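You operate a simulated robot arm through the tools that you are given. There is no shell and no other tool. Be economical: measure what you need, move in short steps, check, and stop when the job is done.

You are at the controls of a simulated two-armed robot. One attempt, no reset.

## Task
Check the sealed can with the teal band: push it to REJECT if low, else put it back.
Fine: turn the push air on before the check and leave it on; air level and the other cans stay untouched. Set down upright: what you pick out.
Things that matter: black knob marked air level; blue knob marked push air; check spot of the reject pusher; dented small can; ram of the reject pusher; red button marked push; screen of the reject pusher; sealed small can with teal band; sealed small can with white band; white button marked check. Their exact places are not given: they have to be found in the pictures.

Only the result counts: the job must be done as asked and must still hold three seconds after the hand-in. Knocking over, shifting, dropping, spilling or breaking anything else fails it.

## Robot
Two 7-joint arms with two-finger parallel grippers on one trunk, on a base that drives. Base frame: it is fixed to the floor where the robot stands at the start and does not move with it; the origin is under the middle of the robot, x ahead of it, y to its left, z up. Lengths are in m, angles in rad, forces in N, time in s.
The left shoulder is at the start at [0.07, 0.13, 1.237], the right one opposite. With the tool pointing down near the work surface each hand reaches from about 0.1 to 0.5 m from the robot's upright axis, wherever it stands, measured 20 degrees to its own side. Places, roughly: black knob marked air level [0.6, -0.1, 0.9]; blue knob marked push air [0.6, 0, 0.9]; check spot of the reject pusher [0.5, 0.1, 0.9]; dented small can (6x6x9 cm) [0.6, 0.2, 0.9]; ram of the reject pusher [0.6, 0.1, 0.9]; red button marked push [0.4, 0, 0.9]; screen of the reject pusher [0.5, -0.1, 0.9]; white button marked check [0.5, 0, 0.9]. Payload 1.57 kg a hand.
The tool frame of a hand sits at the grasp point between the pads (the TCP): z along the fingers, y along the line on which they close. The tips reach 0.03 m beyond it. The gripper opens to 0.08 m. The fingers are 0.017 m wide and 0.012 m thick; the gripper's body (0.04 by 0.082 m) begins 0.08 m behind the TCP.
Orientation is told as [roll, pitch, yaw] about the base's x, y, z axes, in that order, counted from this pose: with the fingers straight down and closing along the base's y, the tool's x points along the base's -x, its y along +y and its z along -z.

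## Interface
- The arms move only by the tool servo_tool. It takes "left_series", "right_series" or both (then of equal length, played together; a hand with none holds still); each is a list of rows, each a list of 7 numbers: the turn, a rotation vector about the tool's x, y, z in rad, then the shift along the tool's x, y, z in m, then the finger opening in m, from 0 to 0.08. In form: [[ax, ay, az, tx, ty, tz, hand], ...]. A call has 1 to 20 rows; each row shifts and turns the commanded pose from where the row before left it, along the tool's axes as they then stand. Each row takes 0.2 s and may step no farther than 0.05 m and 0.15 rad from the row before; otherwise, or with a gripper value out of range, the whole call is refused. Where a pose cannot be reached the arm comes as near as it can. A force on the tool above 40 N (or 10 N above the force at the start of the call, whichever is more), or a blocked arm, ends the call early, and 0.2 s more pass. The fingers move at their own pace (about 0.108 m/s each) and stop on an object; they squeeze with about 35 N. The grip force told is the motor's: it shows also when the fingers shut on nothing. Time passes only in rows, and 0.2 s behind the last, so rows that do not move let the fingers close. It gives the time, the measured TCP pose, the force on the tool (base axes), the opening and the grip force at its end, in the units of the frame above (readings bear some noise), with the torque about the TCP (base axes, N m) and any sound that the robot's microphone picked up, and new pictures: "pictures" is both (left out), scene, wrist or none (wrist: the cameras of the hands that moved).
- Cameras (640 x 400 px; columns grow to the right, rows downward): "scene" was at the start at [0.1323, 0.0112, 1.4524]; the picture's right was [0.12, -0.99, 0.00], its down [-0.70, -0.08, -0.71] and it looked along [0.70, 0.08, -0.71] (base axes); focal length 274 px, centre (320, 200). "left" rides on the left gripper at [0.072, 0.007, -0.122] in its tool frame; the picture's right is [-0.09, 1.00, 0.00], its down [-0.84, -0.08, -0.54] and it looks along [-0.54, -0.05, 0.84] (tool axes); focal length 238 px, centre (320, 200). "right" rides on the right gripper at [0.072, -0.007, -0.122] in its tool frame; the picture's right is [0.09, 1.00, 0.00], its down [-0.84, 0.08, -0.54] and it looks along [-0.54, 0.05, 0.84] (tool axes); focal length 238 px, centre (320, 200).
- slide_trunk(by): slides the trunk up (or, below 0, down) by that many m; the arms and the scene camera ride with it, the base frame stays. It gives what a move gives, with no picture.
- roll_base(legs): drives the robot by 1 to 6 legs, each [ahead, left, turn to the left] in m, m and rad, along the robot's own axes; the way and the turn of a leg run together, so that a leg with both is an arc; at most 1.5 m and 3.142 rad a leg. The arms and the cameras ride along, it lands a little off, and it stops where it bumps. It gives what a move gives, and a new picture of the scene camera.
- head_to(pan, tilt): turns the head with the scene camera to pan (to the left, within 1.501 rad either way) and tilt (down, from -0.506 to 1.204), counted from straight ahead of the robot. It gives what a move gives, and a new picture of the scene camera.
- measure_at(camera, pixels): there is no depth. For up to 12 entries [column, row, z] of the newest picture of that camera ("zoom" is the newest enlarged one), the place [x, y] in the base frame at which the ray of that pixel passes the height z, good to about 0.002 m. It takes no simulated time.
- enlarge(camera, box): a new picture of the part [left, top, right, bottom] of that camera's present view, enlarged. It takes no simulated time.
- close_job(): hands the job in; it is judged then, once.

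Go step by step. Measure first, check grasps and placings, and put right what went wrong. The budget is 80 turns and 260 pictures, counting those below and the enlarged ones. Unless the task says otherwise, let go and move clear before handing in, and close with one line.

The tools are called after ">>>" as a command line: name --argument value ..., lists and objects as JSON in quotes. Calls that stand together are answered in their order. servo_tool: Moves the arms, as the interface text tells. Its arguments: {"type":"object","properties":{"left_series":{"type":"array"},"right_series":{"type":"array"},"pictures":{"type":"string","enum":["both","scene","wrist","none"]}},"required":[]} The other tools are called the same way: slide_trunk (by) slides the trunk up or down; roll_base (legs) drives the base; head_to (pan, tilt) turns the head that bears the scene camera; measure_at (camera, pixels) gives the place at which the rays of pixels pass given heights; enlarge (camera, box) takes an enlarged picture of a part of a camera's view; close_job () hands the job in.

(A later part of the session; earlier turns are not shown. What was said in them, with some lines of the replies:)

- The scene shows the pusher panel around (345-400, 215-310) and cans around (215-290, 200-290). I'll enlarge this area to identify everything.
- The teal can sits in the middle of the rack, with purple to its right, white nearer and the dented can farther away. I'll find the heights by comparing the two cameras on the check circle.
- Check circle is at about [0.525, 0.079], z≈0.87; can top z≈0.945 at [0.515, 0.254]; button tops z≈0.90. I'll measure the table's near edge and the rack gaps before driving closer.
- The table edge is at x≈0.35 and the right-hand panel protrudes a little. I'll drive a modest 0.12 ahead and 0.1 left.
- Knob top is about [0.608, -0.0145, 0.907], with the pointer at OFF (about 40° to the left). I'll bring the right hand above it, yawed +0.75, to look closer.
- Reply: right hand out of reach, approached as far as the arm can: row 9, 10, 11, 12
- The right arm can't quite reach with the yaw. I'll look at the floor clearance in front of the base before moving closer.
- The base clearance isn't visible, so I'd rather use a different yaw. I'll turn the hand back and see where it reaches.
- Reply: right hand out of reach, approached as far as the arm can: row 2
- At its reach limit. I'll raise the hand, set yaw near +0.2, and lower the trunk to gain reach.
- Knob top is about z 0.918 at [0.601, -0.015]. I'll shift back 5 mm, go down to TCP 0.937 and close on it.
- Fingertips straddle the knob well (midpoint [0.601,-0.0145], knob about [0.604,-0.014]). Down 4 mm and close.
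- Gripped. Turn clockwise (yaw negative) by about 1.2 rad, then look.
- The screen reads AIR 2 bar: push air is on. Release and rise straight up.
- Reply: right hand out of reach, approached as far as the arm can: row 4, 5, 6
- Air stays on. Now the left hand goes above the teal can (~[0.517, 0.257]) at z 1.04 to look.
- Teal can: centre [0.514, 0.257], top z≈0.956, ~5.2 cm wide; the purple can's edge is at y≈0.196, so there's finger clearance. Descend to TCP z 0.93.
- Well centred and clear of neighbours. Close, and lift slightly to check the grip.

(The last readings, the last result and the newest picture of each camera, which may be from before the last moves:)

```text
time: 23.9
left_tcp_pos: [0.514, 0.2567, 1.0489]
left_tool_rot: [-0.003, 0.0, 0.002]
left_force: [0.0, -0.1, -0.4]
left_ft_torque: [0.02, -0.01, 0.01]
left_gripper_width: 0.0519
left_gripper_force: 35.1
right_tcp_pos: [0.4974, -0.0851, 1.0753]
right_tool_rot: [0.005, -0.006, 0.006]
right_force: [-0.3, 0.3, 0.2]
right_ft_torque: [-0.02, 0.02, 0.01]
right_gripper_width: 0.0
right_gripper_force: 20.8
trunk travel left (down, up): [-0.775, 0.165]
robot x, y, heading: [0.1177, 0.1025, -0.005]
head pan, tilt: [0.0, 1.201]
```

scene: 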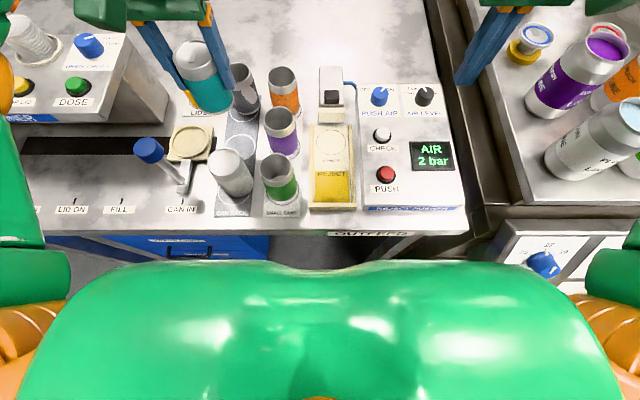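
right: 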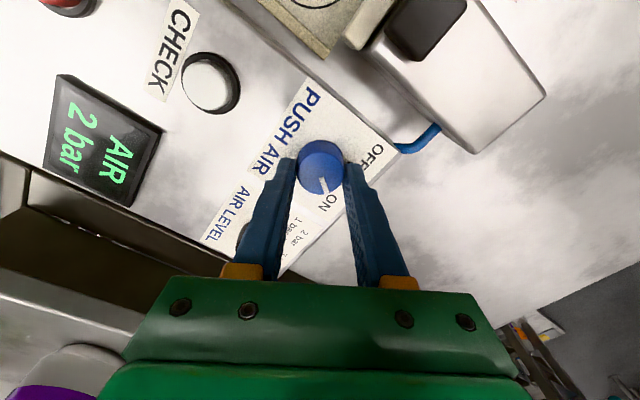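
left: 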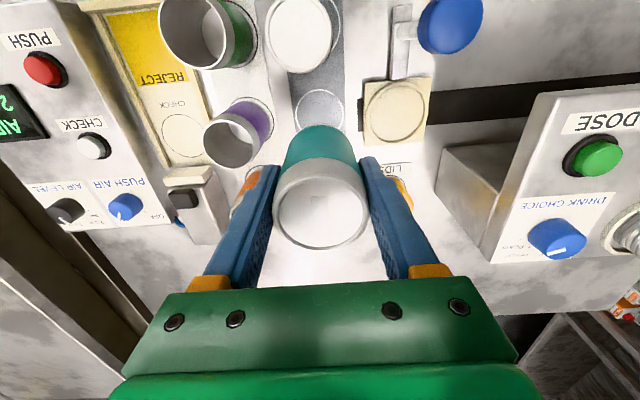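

Lifted cleanly. I'll measure the check circle and the empty rack circle with both cameras.

>>> enlarge --camera "scene" --box '[210, 50, 370, 220]'

>>> enlarge --camera "left" --box '[140, 70, 360, 208]'

```text
2.35 times, centred on (290, 135) of scene
```

zoom: 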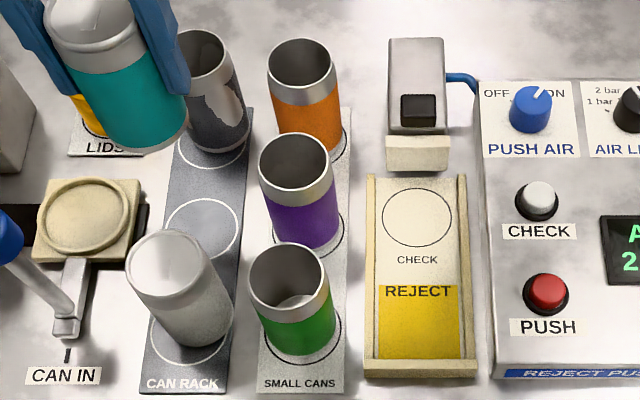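

```text
2.90 times, centred on (250, 139) of left
```

zoom: 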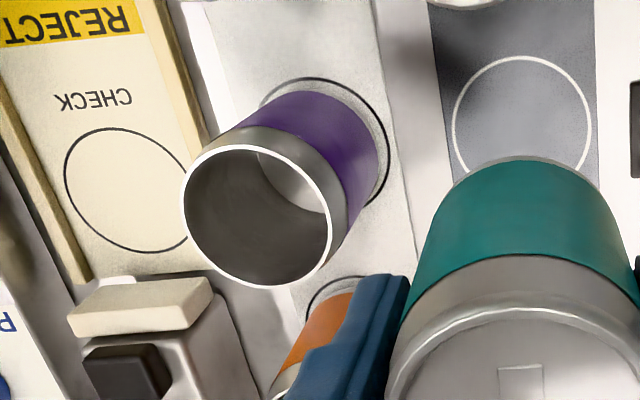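

>>> measure_at --camera "zoom" --pixels '[[127, 190, 0.86], [127, 190, 0.87], [127, 190, 0.88], [522, 122, 0.85], [522, 122, 0.86], [522, 122, 0.87], [20, 150, 0.88], [183, 100, 0.88]]'

>>> measure_at --camera "scene" --pixels '[[331.3, 142.2, 0.86], [331.3, 142.2, 0.87], [331.3, 142.2, 0.88], [239.8, 147.3, 0.85], [239.8, 147.3, 0.86], [239.8, 147.3, 0.87], [331.3, 117, 0.88], [331, 117, 0.9]]'

```text
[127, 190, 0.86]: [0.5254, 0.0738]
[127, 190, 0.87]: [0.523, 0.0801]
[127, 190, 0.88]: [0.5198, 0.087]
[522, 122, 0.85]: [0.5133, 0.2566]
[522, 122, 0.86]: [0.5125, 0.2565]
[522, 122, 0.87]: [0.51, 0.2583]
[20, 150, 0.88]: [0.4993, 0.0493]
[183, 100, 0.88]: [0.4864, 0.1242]
```

```text
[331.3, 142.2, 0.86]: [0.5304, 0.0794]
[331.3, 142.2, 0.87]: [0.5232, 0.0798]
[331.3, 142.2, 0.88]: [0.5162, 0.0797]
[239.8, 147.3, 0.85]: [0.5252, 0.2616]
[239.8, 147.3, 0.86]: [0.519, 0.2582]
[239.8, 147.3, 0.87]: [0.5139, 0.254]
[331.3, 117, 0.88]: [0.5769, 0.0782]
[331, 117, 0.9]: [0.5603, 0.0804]
```

Check spot: [0.523, 0.080], floor z≈0.87, about level with the rack. I'll carry the can over it, staying high past the purple can, and stop above.

>>> servo_tool --left_series '[[0, 0, 0, 0, 0, -0.03, 0.0], [0, 0, 0, -0.002, -0.03, 0, 0.0], [0, 0, 0, -0.002, -0.03, 0, 0.0], [0, 0, 0, -0.002, -0.03, 0, 0.0], [0, 0, 0, -0.002, -0.03, 0, 0.0], [0, 0, 0, -0.001, -0.03, 0, 0.0], [0, 0, 0, 0, -0.027, 0, 0.0], [0, 0, 0, 0, 0, 0.04, 0.0], [0, 0, 0, 0, 0, 0.04, 0.0], [0, 0, 0, 0, 0, 0, 0.0]]' --pictures "both"

>>> enlarge --camera "scene" --box '[250, 50, 410, 220]'

>>> enlarge --camera "left" --box '[220, 60, 420, 260]'

```text
time: 26.1
left_tcp_pos: [0.5215, 0.0796, 0.9985]
left_tool_rot: [-0.002, 0.0, 0.002]
left_force: [-1.1, 0.6, -0.9]
left_ft_torque: [-0.01, 0.0, 0.01]
left_gripper_width: 0.0518
left_gripper_force: 35.0
right_tcp_pos: [0.4961, -0.0857, 1.0752]
right_tool_rot: [0.003, -0.006, 0.004]
right_force: [-0.6, 0.4, 0.4]
right_ft_torque: [-0.02, -0.01, 0.03]
right_gripper_width: 0.0001
right_gripper_force: 21.3
trunk travel left (down, up): [-0.775, 0.165]
robot x, y, heading: [0.1209, 0.1, -0.001]
head pan, tilt: [0.0, 1.201]
```

scene: 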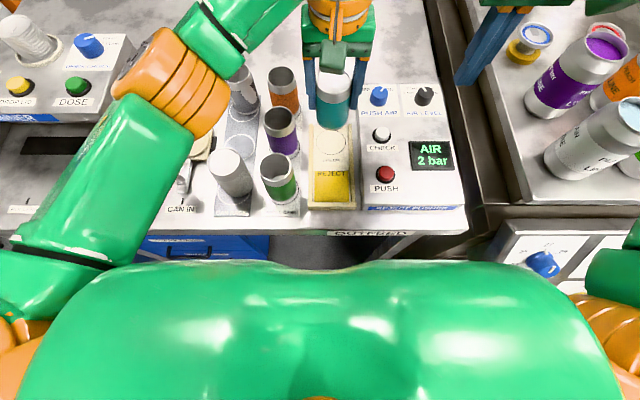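
left: 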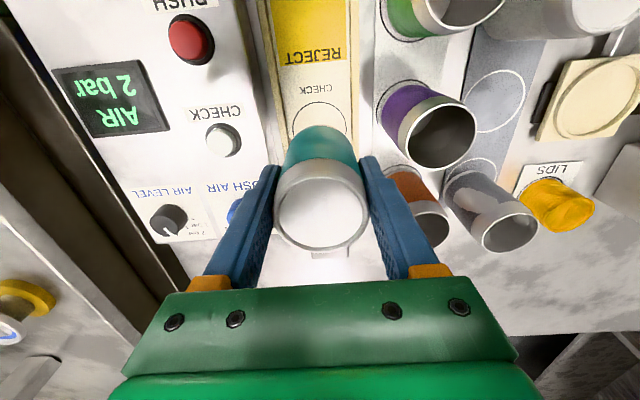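

```text
2.35 times, centred on (330, 135) of scene
```

zoom: 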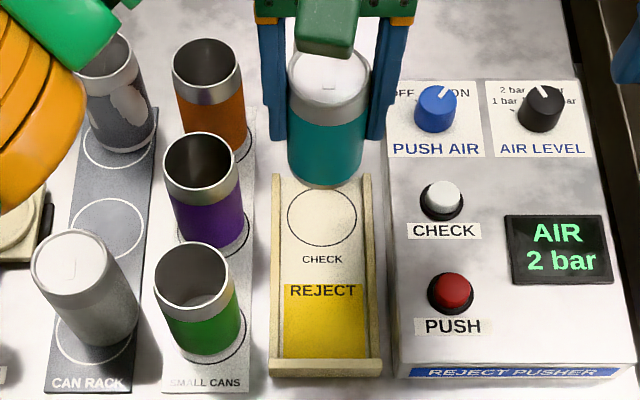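

```text
2.00 times, centred on (320, 160) of left
```

zoom: 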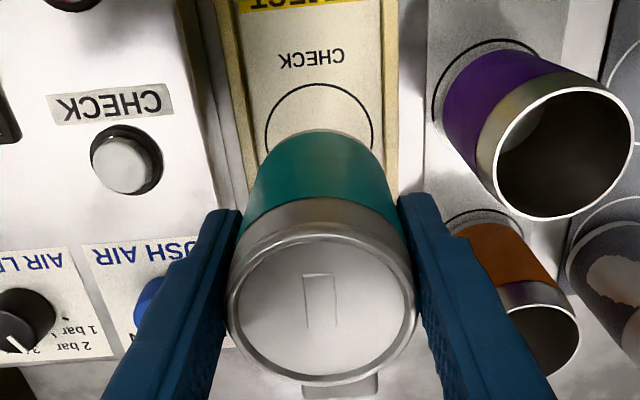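

Aligned. Lower quickly to z 0.945, then gently.

>>> servo_tool --left_series '[[0, 0, 0, -0.0015, 0, 0.03, 0.0], [0, 0, 0, 0, 0, 0.025, 0.0], [0, 0, 0, 0, 0, 0.003, 0.0], [0, 0, 0, 0, 0, 0.003, 0.0], [0, 0, 0, 0, 0, 0, 0.0]]' --pictures "both"

>>> enlarge --camera "scene" --box '[290, 70, 390, 170]'

```text
time: 27.3
left_tcp_pos: [0.524, 0.0807, 0.9393]
left_tool_rot: [-0.002, 0.0, 0.0]
left_force: [-0.3, 0.9, -1.5]
left_ft_torque: [-0.01, -0.06, -0.01]
left_gripper_width: 0.052
left_gripper_force: 34.9
right_tcp_pos: [0.4972, -0.0834, 1.0754]
right_tool_rot: [0.003, -0.005, 0.006]
right_force: [-0.6, 0.9, -0.7]
right_ft_torque: [-0.01, 0.01, -0.02]
right_gripper_width: 0.0
right_gripper_force: 21.3
trunk travel left (down, up): [-0.775, 0.165]
robot x, y, heading: [0.118, 0.096, -0.006]
head pan, tilt: [0.0, 1.201]
```

scene: 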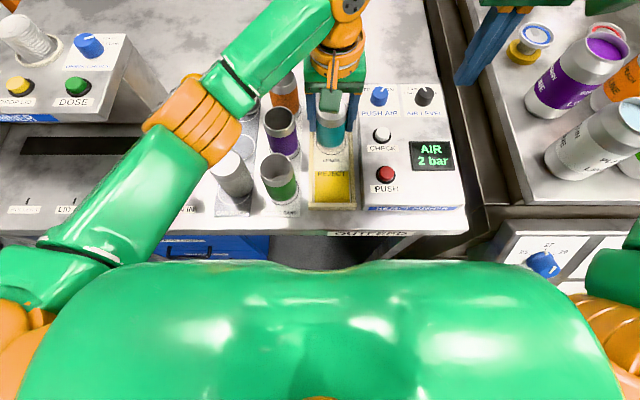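
left: 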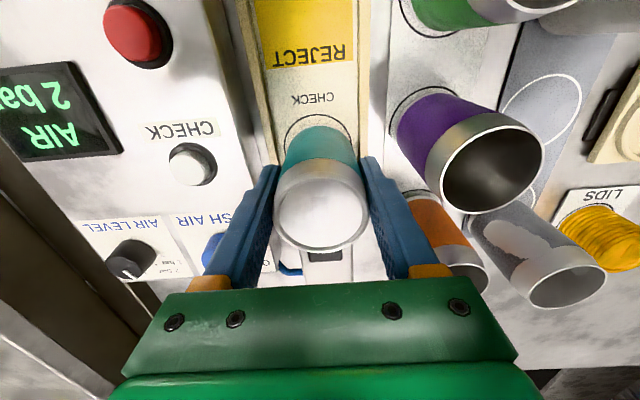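

```text
4.00 times, centred on (340, 120) of scene
```

zoom: 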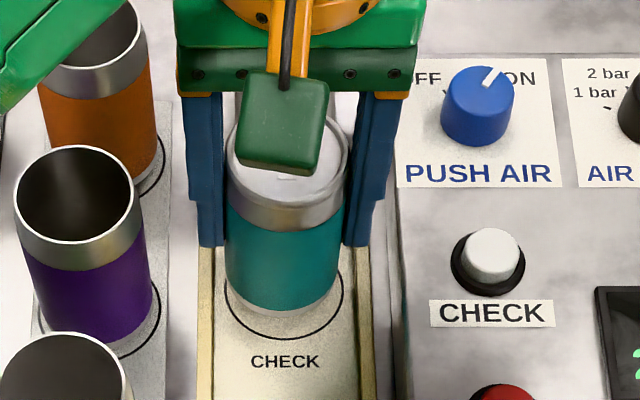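

>>> servo_tool --left_series '[[0, 0, 0, 0, 0, 0.002, 0.0], [0, 0, 0, 0, 0, 0.002, 0.0], [0, 0, 0, 0, 0, 0, 0.0]]' --pictures "none"

>>> servo_tool --left_series '[[0, 0, 0, 0, 0, 0.002, 0.0], [0, 0, 0, 0, 0, 0, 0.0]]' --pictures "none"

>>> measure_at --camera "zoom" --pixels '[[392, 240, 0.9], [365, 245, 0.91], [205, 245, 0.91]]'

```text
time: 28.1
left_tcp_pos: [0.5239, 0.0799, 0.9346]
left_tool_rot: [0.0, 0.001, 0.002]
left_force: [-0.8, -0.2, -0.1]
left_ft_torque: [-0.03, -0.01, 0.0]
left_gripper_width: 0.0519
left_gripper_force: 34.5
right_tcp_pos: [0.4985, -0.084, 1.0744]
right_tool_rot: [0.003, -0.006, 0.005]
right_force: [0.5, -0.1, 0.5]
right_ft_torque: [0.0, 0.0, -0.01]
right_gripper_width: 0.0001
right_gripper_force: 21.2
trunk travel left (down, up): [-0.775, 0.165]
robot x, y, heading: [0.1178, 0.0988, 0.002]
head pan, tilt: [0.0, 1.201]
```

```text
time: 28.7
left_tcp_pos: [0.5254, 0.0798, 0.9333]
left_tool_rot: [-0.003, -0.001, 0.001]
left_force: [0.5, -0.2, -1.7]
left_ft_torque: [0.06, -0.01, -0.01]
left_gripper_width: 0.0519
left_gripper_force: 35.5
right_tcp_pos: [0.4969, -0.0847, 1.0766]
right_tool_rot: [0.003, -0.006, 0.007]
right_force: [0.3, -0.2, -0.3]
right_ft_torque: [-0.02, -0.02, 0.0]
right_gripper_width: 0.0002
right_gripper_force: 21.1
trunk travel left (down, up): [-0.775, 0.165]
robot x, y, heading: [0.1242, 0.1036, -0.001]
head pan, tilt: [0.0, 1.201]
```

```text
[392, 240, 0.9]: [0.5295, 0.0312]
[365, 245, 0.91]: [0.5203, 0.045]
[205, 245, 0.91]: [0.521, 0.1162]
```

>>> servo_tool --left_series '[[0, 0, 0, 0, 0, 0.0015, 0.0], [0, 0, 0, 0, 0, 0.0015, 0.0], [0, 0, 0, 0, 0, 0, 0.0]]' --pictures "none"

>>> enlarge --camera "scene" --box '[290, 70, 390, 170]'

```text
time: 29.5
left_tcp_pos: [0.5237, 0.0787, 0.9293]
left_tool_rot: [-0.002, -0.003, 0.002]
left_force: [3.7, -1.1, 7.1]
left_ft_torque: [0.04, -0.14, -0.05]
left_gripper_width: 0.052
left_gripper_force: 35.1
right_tcp_pos: [0.4965, -0.0847, 1.0765]
right_tool_rot: [0.003, -0.008, 0.005]
right_force: [0.2, 0.5, -0.9]
right_ft_torque: [0.01, 0.0, 0.01]
right_gripper_width: 0.0001
right_gripper_force: 21.2
trunk travel left (down, up): [-0.775, 0.165]
robot x, y, heading: [0.1207, 0.0973, -0.008]
head pan, tilt: [0.0, 1.201]
```

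```text
4.00 times, centred on (340, 120) of scene
```

zoom: 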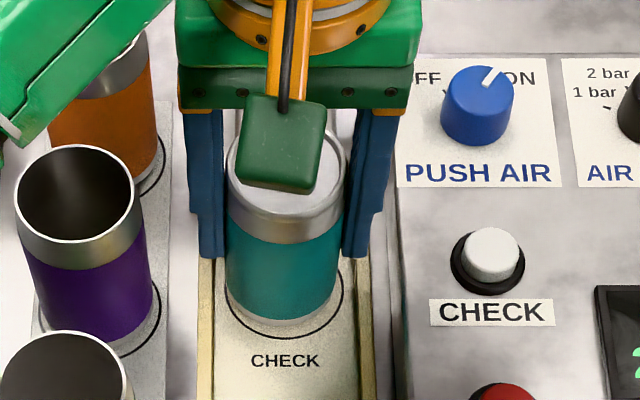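

Contact at 7 N, seated inside the circle. Open a little (the panel edge is close) and rise straight up.

>>> servo_tool --left_series '[[0, 0, 0, 0, 0, -0.001, 0.052], [0, 0, 0, 0, 0, 0, 0.062], [0, 0, 0, 0, 0, 0, 0.062], [0, 0, 0, 0, 0, -0.02, 0.062], [0, 0, 0, 0, 0, -0.03, 0.062], [0, 0, 0, 0, 0, -0.04, 0.062], [0, 0, 0, 0, 0.03, -0.03, 0.062], [0, 0, 0, 0, 0.04, 0, 0.062], [0, 0, 0, 0, 0.04, 0, 0.08], [0, 0, 0, 0, 0.04, 0, 0.08], [0, 0, 0, 0, 0.0, 0, 0.08]]' --pictures "both"

>>> enlarge --camera "scene" --box '[290, 70, 450, 210]'

```text
time: 31.9
left_tcp_pos: [0.524, 0.2305, 1.0495]
left_tool_rot: [-0.001, -0.001, -0.001]
left_force: [0.1, -0.4, -0.3]
left_ft_torque: [0.01, -0.01, 0.03]
left_gripper_width: 0.0797
left_gripper_force: 0.1
right_tcp_pos: [0.4965, -0.0848, 1.0761]
right_tool_rot: [0.003, -0.007, 0.005]
right_force: [-0.8, 0.4, -0.8]
right_ft_torque: [0.02, -0.01, 0.01]
right_gripper_width: 0.0002
right_gripper_force: 21.3
trunk travel left (down, up): [-0.775, 0.165]
robot x, y, heading: [0.1173, 0.0976, -0.001]
head pan, tilt: [0.0, 1.201]
```

scene: 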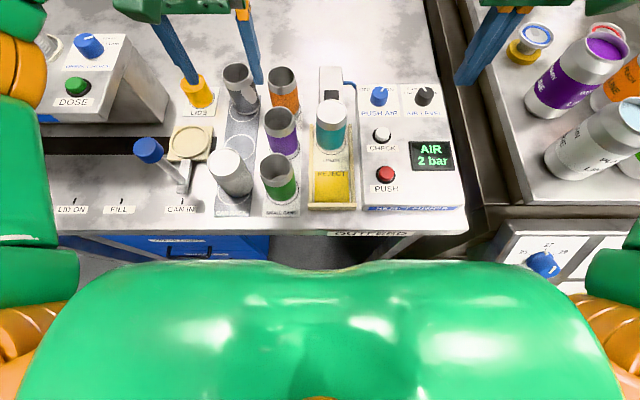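
left: 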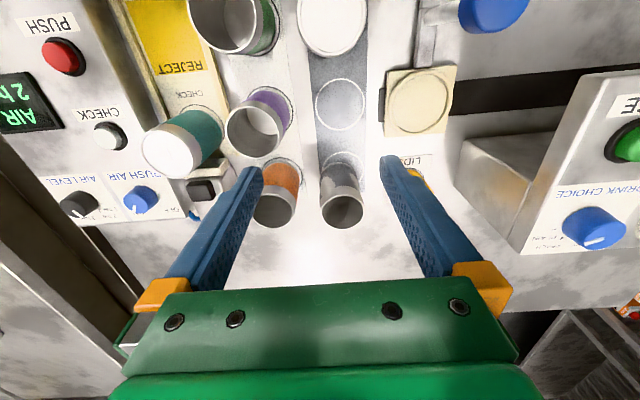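

```text
2.86 times, centred on (370, 140) of scene
```

zoom: 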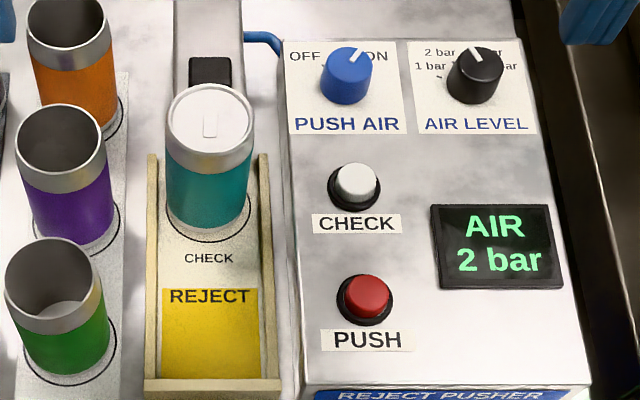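

The can stands upright on the check spot. Now measure the CHECK and PUSH buttons for the closed right fingertips.

>>> measure_at --camera "zoom" --pixels '[[357, 181, 0.9], [357, 181, 0.91], [357, 181, 0.92], [367, 293, 0.9], [367, 293, 0.91], [367, 293, 0.92]]'

>>> enlarge --camera "right" --box '[300, 0, 480, 160]'

```text
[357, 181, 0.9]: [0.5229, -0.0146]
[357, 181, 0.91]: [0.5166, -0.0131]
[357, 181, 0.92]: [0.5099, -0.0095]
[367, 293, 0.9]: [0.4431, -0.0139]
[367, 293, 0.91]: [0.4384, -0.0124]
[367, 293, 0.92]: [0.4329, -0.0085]
```

```text
2.50 times, centred on (390, 80) of right
```

zoom: 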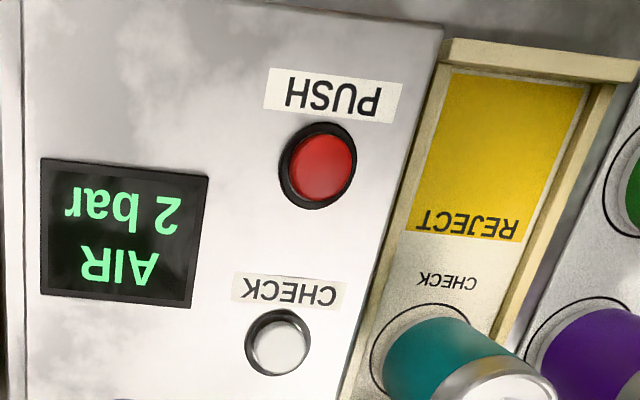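

>>> measure_at --camera "zoom" --pixels '[[280, 347, 0.9], [280, 347, 0.91], [280, 347, 0.92], [321, 167, 0.9], [321, 167, 0.91], [321, 167, 0.92]]'

```text
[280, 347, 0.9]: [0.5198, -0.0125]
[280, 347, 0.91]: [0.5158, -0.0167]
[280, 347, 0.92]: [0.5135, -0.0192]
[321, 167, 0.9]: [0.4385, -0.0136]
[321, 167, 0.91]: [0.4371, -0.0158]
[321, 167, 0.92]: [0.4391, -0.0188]
```

>>> servo_tool --right_series '[[0, 0, 0, -0.011, 0.0355, 0, 0.0], [0, 0, 0, -0.011, 0.0355, 0.0, 0.0], [0, 0, 0, 0, 0, 0.04, 0.0], [0, 0, 0, 0, 0, 0.04, 0.0], [0, 0, 0, 0, 0, 0.04, 0.0], [0, 0, 0, 0, 0, 0.0, 0.0]]' --pictures "both"

>>> enlarge --camera "scene" --box '[310, 80, 450, 200]'

```text
time: 33.3
left_tcp_pos: [0.5236, 0.2317, 1.0499]
left_tool_rot: [-0.002, 0.0, 0.001]
left_force: [-0.5, -1.0, 0.4]
left_ft_torque: [0.01, -0.01, -0.04]
left_gripper_width: 0.0802
left_gripper_force: 0.1
right_tcp_pos: [0.5188, -0.0145, 0.9543]
right_tool_rot: [0.002, -0.004, 0.006]
right_force: [-0.4, 0.7, 0.3]
right_ft_torque: [0.01, -0.01, 0.0]
right_gripper_width: 0.0004
right_gripper_force: 21.6
trunk travel left (down, up): [-0.775, 0.165]
robot x, y, heading: [0.1164, 0.0983, 0.002]
head pan, tilt: [0.0, 1.201]
```

scene: 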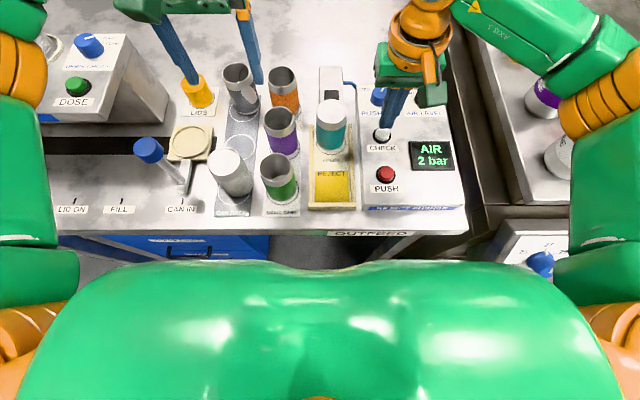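
right: 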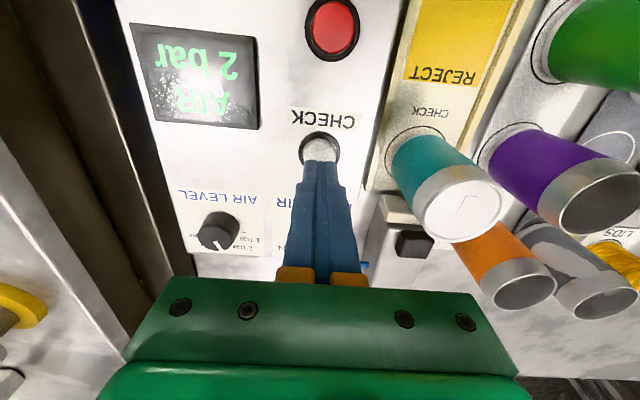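

```text
3.33 times, centred on (380, 140) of scene
```

zoom: 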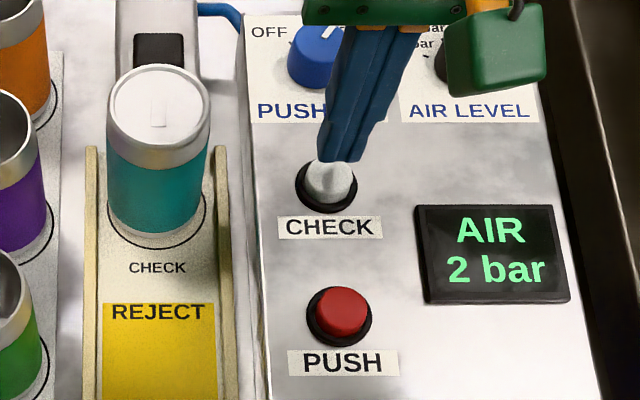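

Fingertips are over CHECK. Press down in small steps and lift off.

>>> servo_tool --right_series '[[0, 0, 0, 0, 0, 0.015, 0.0], [0, 0, 0, 0, 0, 0.003, 0.0], [0, 0, 0, 0, 0, 0.003, 0.0], [0, 0, 0, 0, 0, 0.002, 0.0]]' --pictures "both"

```text
time: 34.3
left_tcp_pos: [0.523, 0.231, 1.0506]
left_tool_rot: [-0.001, 0.001, 0.003]
left_force: [0.2, 0.6, -1.0]
left_ft_torque: [0.02, 0.01, 0.04]
left_gripper_width: 0.0799
left_gripper_force: 0.1
right_tcp_pos: [0.5191, -0.0137, 0.9333]
right_tool_rot: [0.003, -0.008, 0.006]
right_force: [1.6, -2.9, 8.1]
right_ft_torque: [-0.08, -0.02, 0.01]
right_gripper_width: 0.0
right_gripper_force: 21.6
trunk travel left (down, up): [-0.775, 0.165]
robot x, y, heading: [0.1183, 0.0998, -0.001]
head pan, tilt: [0.0, 1.201]
heard: click
```

scene: 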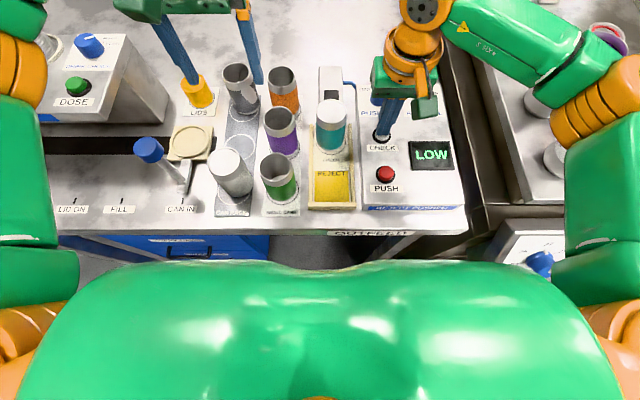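
right: 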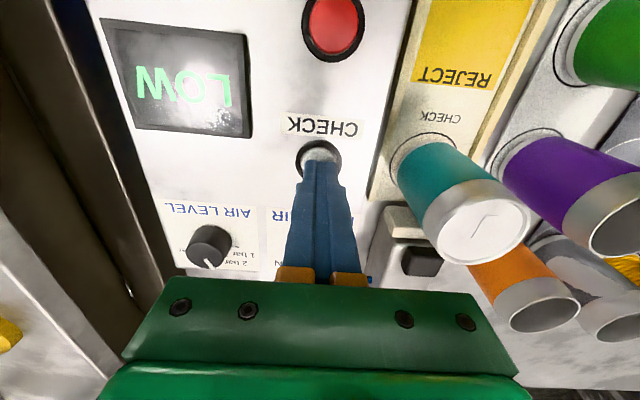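

A click and the screen says LOW, so reject. Lift off and move over PUSH at [0.439, -0.0145].

>>> servo_tool --right_series '[[0, 0, 0, 0, 0, -0.025, 0.0], [0, 0, 0, 0.04, -0.0005, 0, 0.0], [0, 0, 0, 0.04, -0.0005, 0, 0.0], [0, 0, 0, 0, 0, 0.0, 0.0]]' --pictures "both"

>>> enlarge --camera "scene" --box '[310, 80, 450, 200]'

```text
time: 35.3
left_tcp_pos: [0.523, 0.2317, 1.05]
left_tool_rot: [-0.002, -0.001, 0.002]
left_force: [0.4, -0.4, -0.3]
left_ft_torque: [0.0, 0.01, 0.04]
left_gripper_width: 0.08
left_gripper_force: 0.1
right_tcp_pos: [0.4394, -0.0148, 0.959]
right_tool_rot: [0.0, -0.006, 0.005]
right_force: [0.4, 0.0, 0.5]
right_ft_torque: [0.0, 0.03, -0.05]
right_gripper_width: 0.0001
right_gripper_force: 21.2
trunk travel left (down, up): [-0.775, 0.165]
robot x, y, heading: [0.1178, 0.1003, -0.004]
head pan, tilt: [0.0, 1.201]
```

scene: 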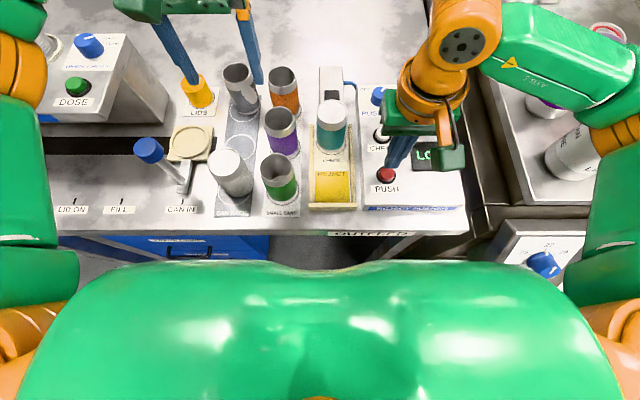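
right: 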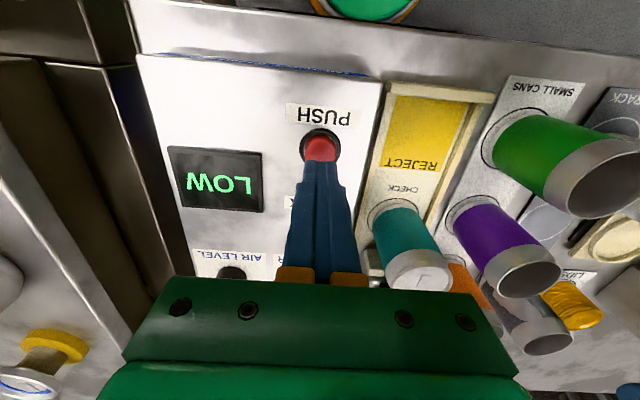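

```text
3.33 times, centred on (380, 140) of scene
```

zoom: 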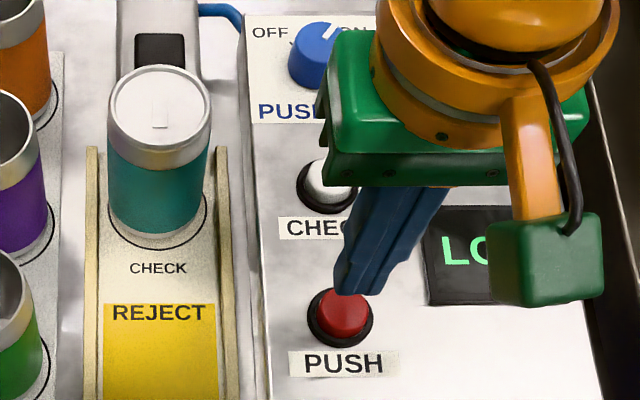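

>>> servo_tool --right_series '[[0, 0, 0, 0, 0, 0.018, 0.0], [0, 0, 0, 0, 0, 0.004, 0.0], [0, 0, 0, 0, 0, 0.003, 0.0], [0, 0, 0, 0, 0, 0.002, 0.0]]' --pictures "both"

```text
time: 36.3
left_tcp_pos: [0.5225, 0.2302, 1.0508]
left_tool_rot: [-0.002, 0.0, 0.002]
left_force: [0.5, 0.4, -0.5]
left_ft_torque: [0.0, 0.0, -0.01]
left_gripper_width: 0.0802
left_gripper_force: 0.1
right_tcp_pos: [0.4392, -0.0153, 0.9324]
right_tool_rot: [0.004, -0.008, 0.002]
right_force: [4.7, -3.6, 15.6]
right_ft_torque: [-0.17, -0.07, 0.0]
right_gripper_width: 0.0
right_gripper_force: 21.7
trunk travel left (down, up): [-0.775, 0.165]
robot x, y, heading: [0.1195, 0.1015, -0.002]
head pan, tilt: [0.0, 1.201]
heard: click
```

scene: 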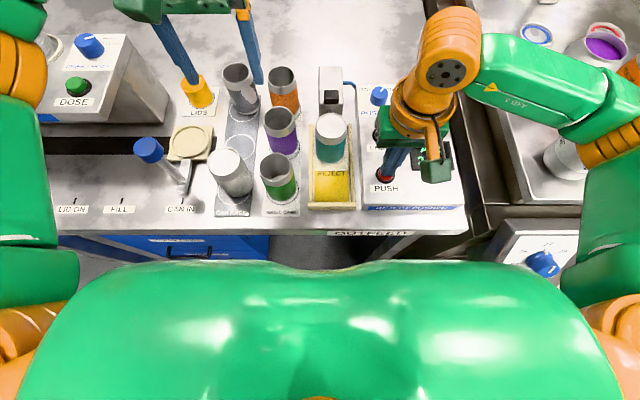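
right: 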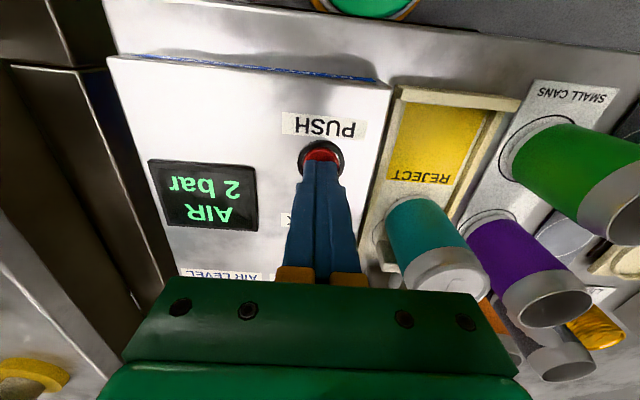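

Clicked and the ram is stroking (the can has moved). Lift off and watch.

>>> servo_tool --right_series '[[0, 0, 0, 0, 0, -0.03, 0.0], [0, 0, 0, 0, -0.03, -0.04, 0.0], [0, 0, 0, 0, -0.04, -0.04, 0.0], [0, 0, 0, 0, -0.04, 0, 0.0], [0, 0, 0, 0, -0.04, 0, 0.0], [0, 0, 0, 0, 0, 0, 0.0], [0, 0, 0, 0, 0, 0, 0.0]]' --pictures "scene"

>>> enlarge --camera "scene" --box '[220, 60, 450, 220]'

```text
refused: row 3 steps farther than a row can; nothing moved
```

```text
2.50 times, centred on (335, 140) of scene
```

zoom: 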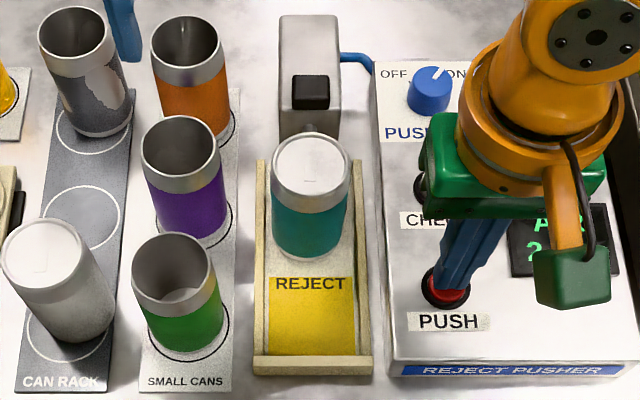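

>>> servo_tool --right_series '[[0, 0, 0, 0, 0, -0.03, 0.0], [0, 0, 0, 0, -0.03, -0.03, 0.0], [0, 0, 0, 0, -0.03, -0.03, 0.0], [0, 0, 0, 0, -0.04, 0, 0.0], [0, 0, 0, 0, -0.04, 0, 0.0], [0, 0, 0, 0, 0, 0, 0.0], [0, 0, 0, 0, 0, 0, 0.0]]' --pictures "scene"

>>> enlarge --camera "scene" --box '[220, 60, 450, 220]'

```text
time: 37.9
left_tcp_pos: [0.5237, 0.2303, 1.0481]
left_tool_rot: [-0.001, -0.001, 0.0]
left_force: [0.4, -0.3, -0.4]
left_ft_torque: [0.02, 0.0, -0.01]
left_gripper_width: 0.0799
left_gripper_force: 0.0
right_tcp_pos: [0.4392, -0.1558, 1.0214]
right_tool_rot: [0.004, -0.005, 0.005]
right_force: [0.5, 0.6, 0.2]
right_ft_torque: [0.01, -0.01, -0.01]
right_gripper_width: 0.0
right_gripper_force: 21.2
trunk travel left (down, up): [-0.775, 0.165]
robot x, y, heading: [0.1228, 0.1012, 0.001]
head pan, tilt: [0.0, 1.201]
```

scene: 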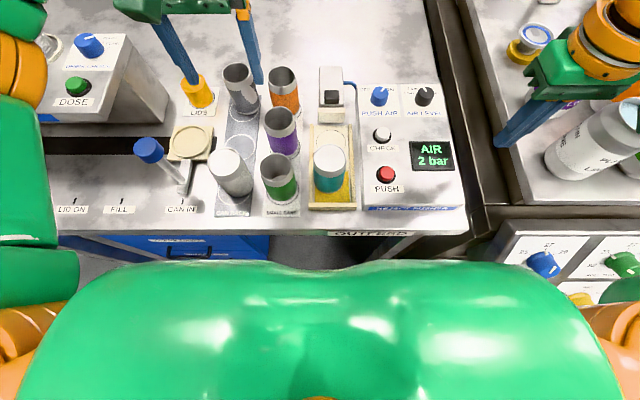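

```text
2.50 times, centred on (335, 140) of scene
```

zoom: 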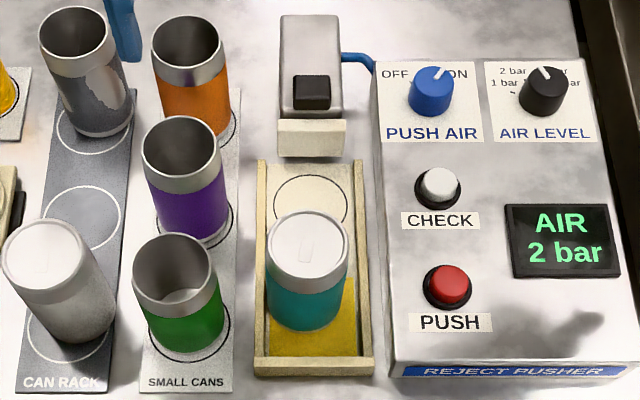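

The ram retracted and the can stands upright on the yellow field; air is still on, 2 bar. I'll check its footprint against the yellow zone.

>>> measure_at --camera "zoom" --pixels '[[307, 246, 0.956], [307, 331, 0.87], [310, 277, 0.868], [310, 356, 0.868], [310, 203, 0.868], [360, 277, 0.868], [265, 277, 0.868]]'

>>> enlarge --camera "left" --box '[60, 0, 300, 150]'

```text
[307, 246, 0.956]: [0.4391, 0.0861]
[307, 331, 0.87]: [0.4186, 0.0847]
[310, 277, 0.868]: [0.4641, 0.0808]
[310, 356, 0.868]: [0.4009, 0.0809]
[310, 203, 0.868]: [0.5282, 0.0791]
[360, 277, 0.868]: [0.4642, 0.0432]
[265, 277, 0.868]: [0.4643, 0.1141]
```

```text
2.67 times, centred on (180, 75) of left
```

zoom: 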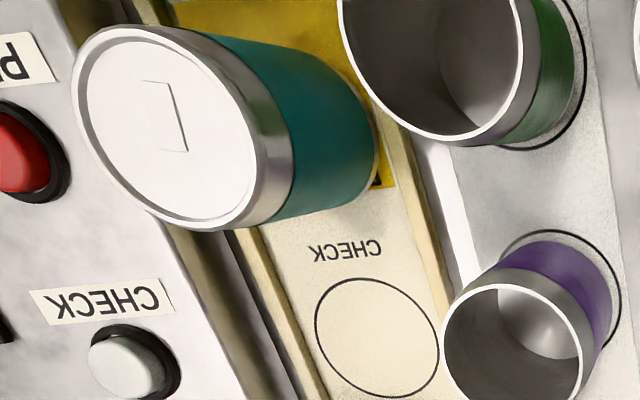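

The can's centre is at x≈0.44, inside the yellow zone (0.401 to 0.464). It stands upright, both hands are clear, air is on at 2 bar and the other cans are where they were.

>>> close_job

```text
The job is handed in.
```

The teal-band can checked LOW, so I pushed it to REJECT, where it stands upright; its rear edge is about level with the edge of the yellow zone. Push air is still on at 2 bar, and I left the air level and the other cans alone.
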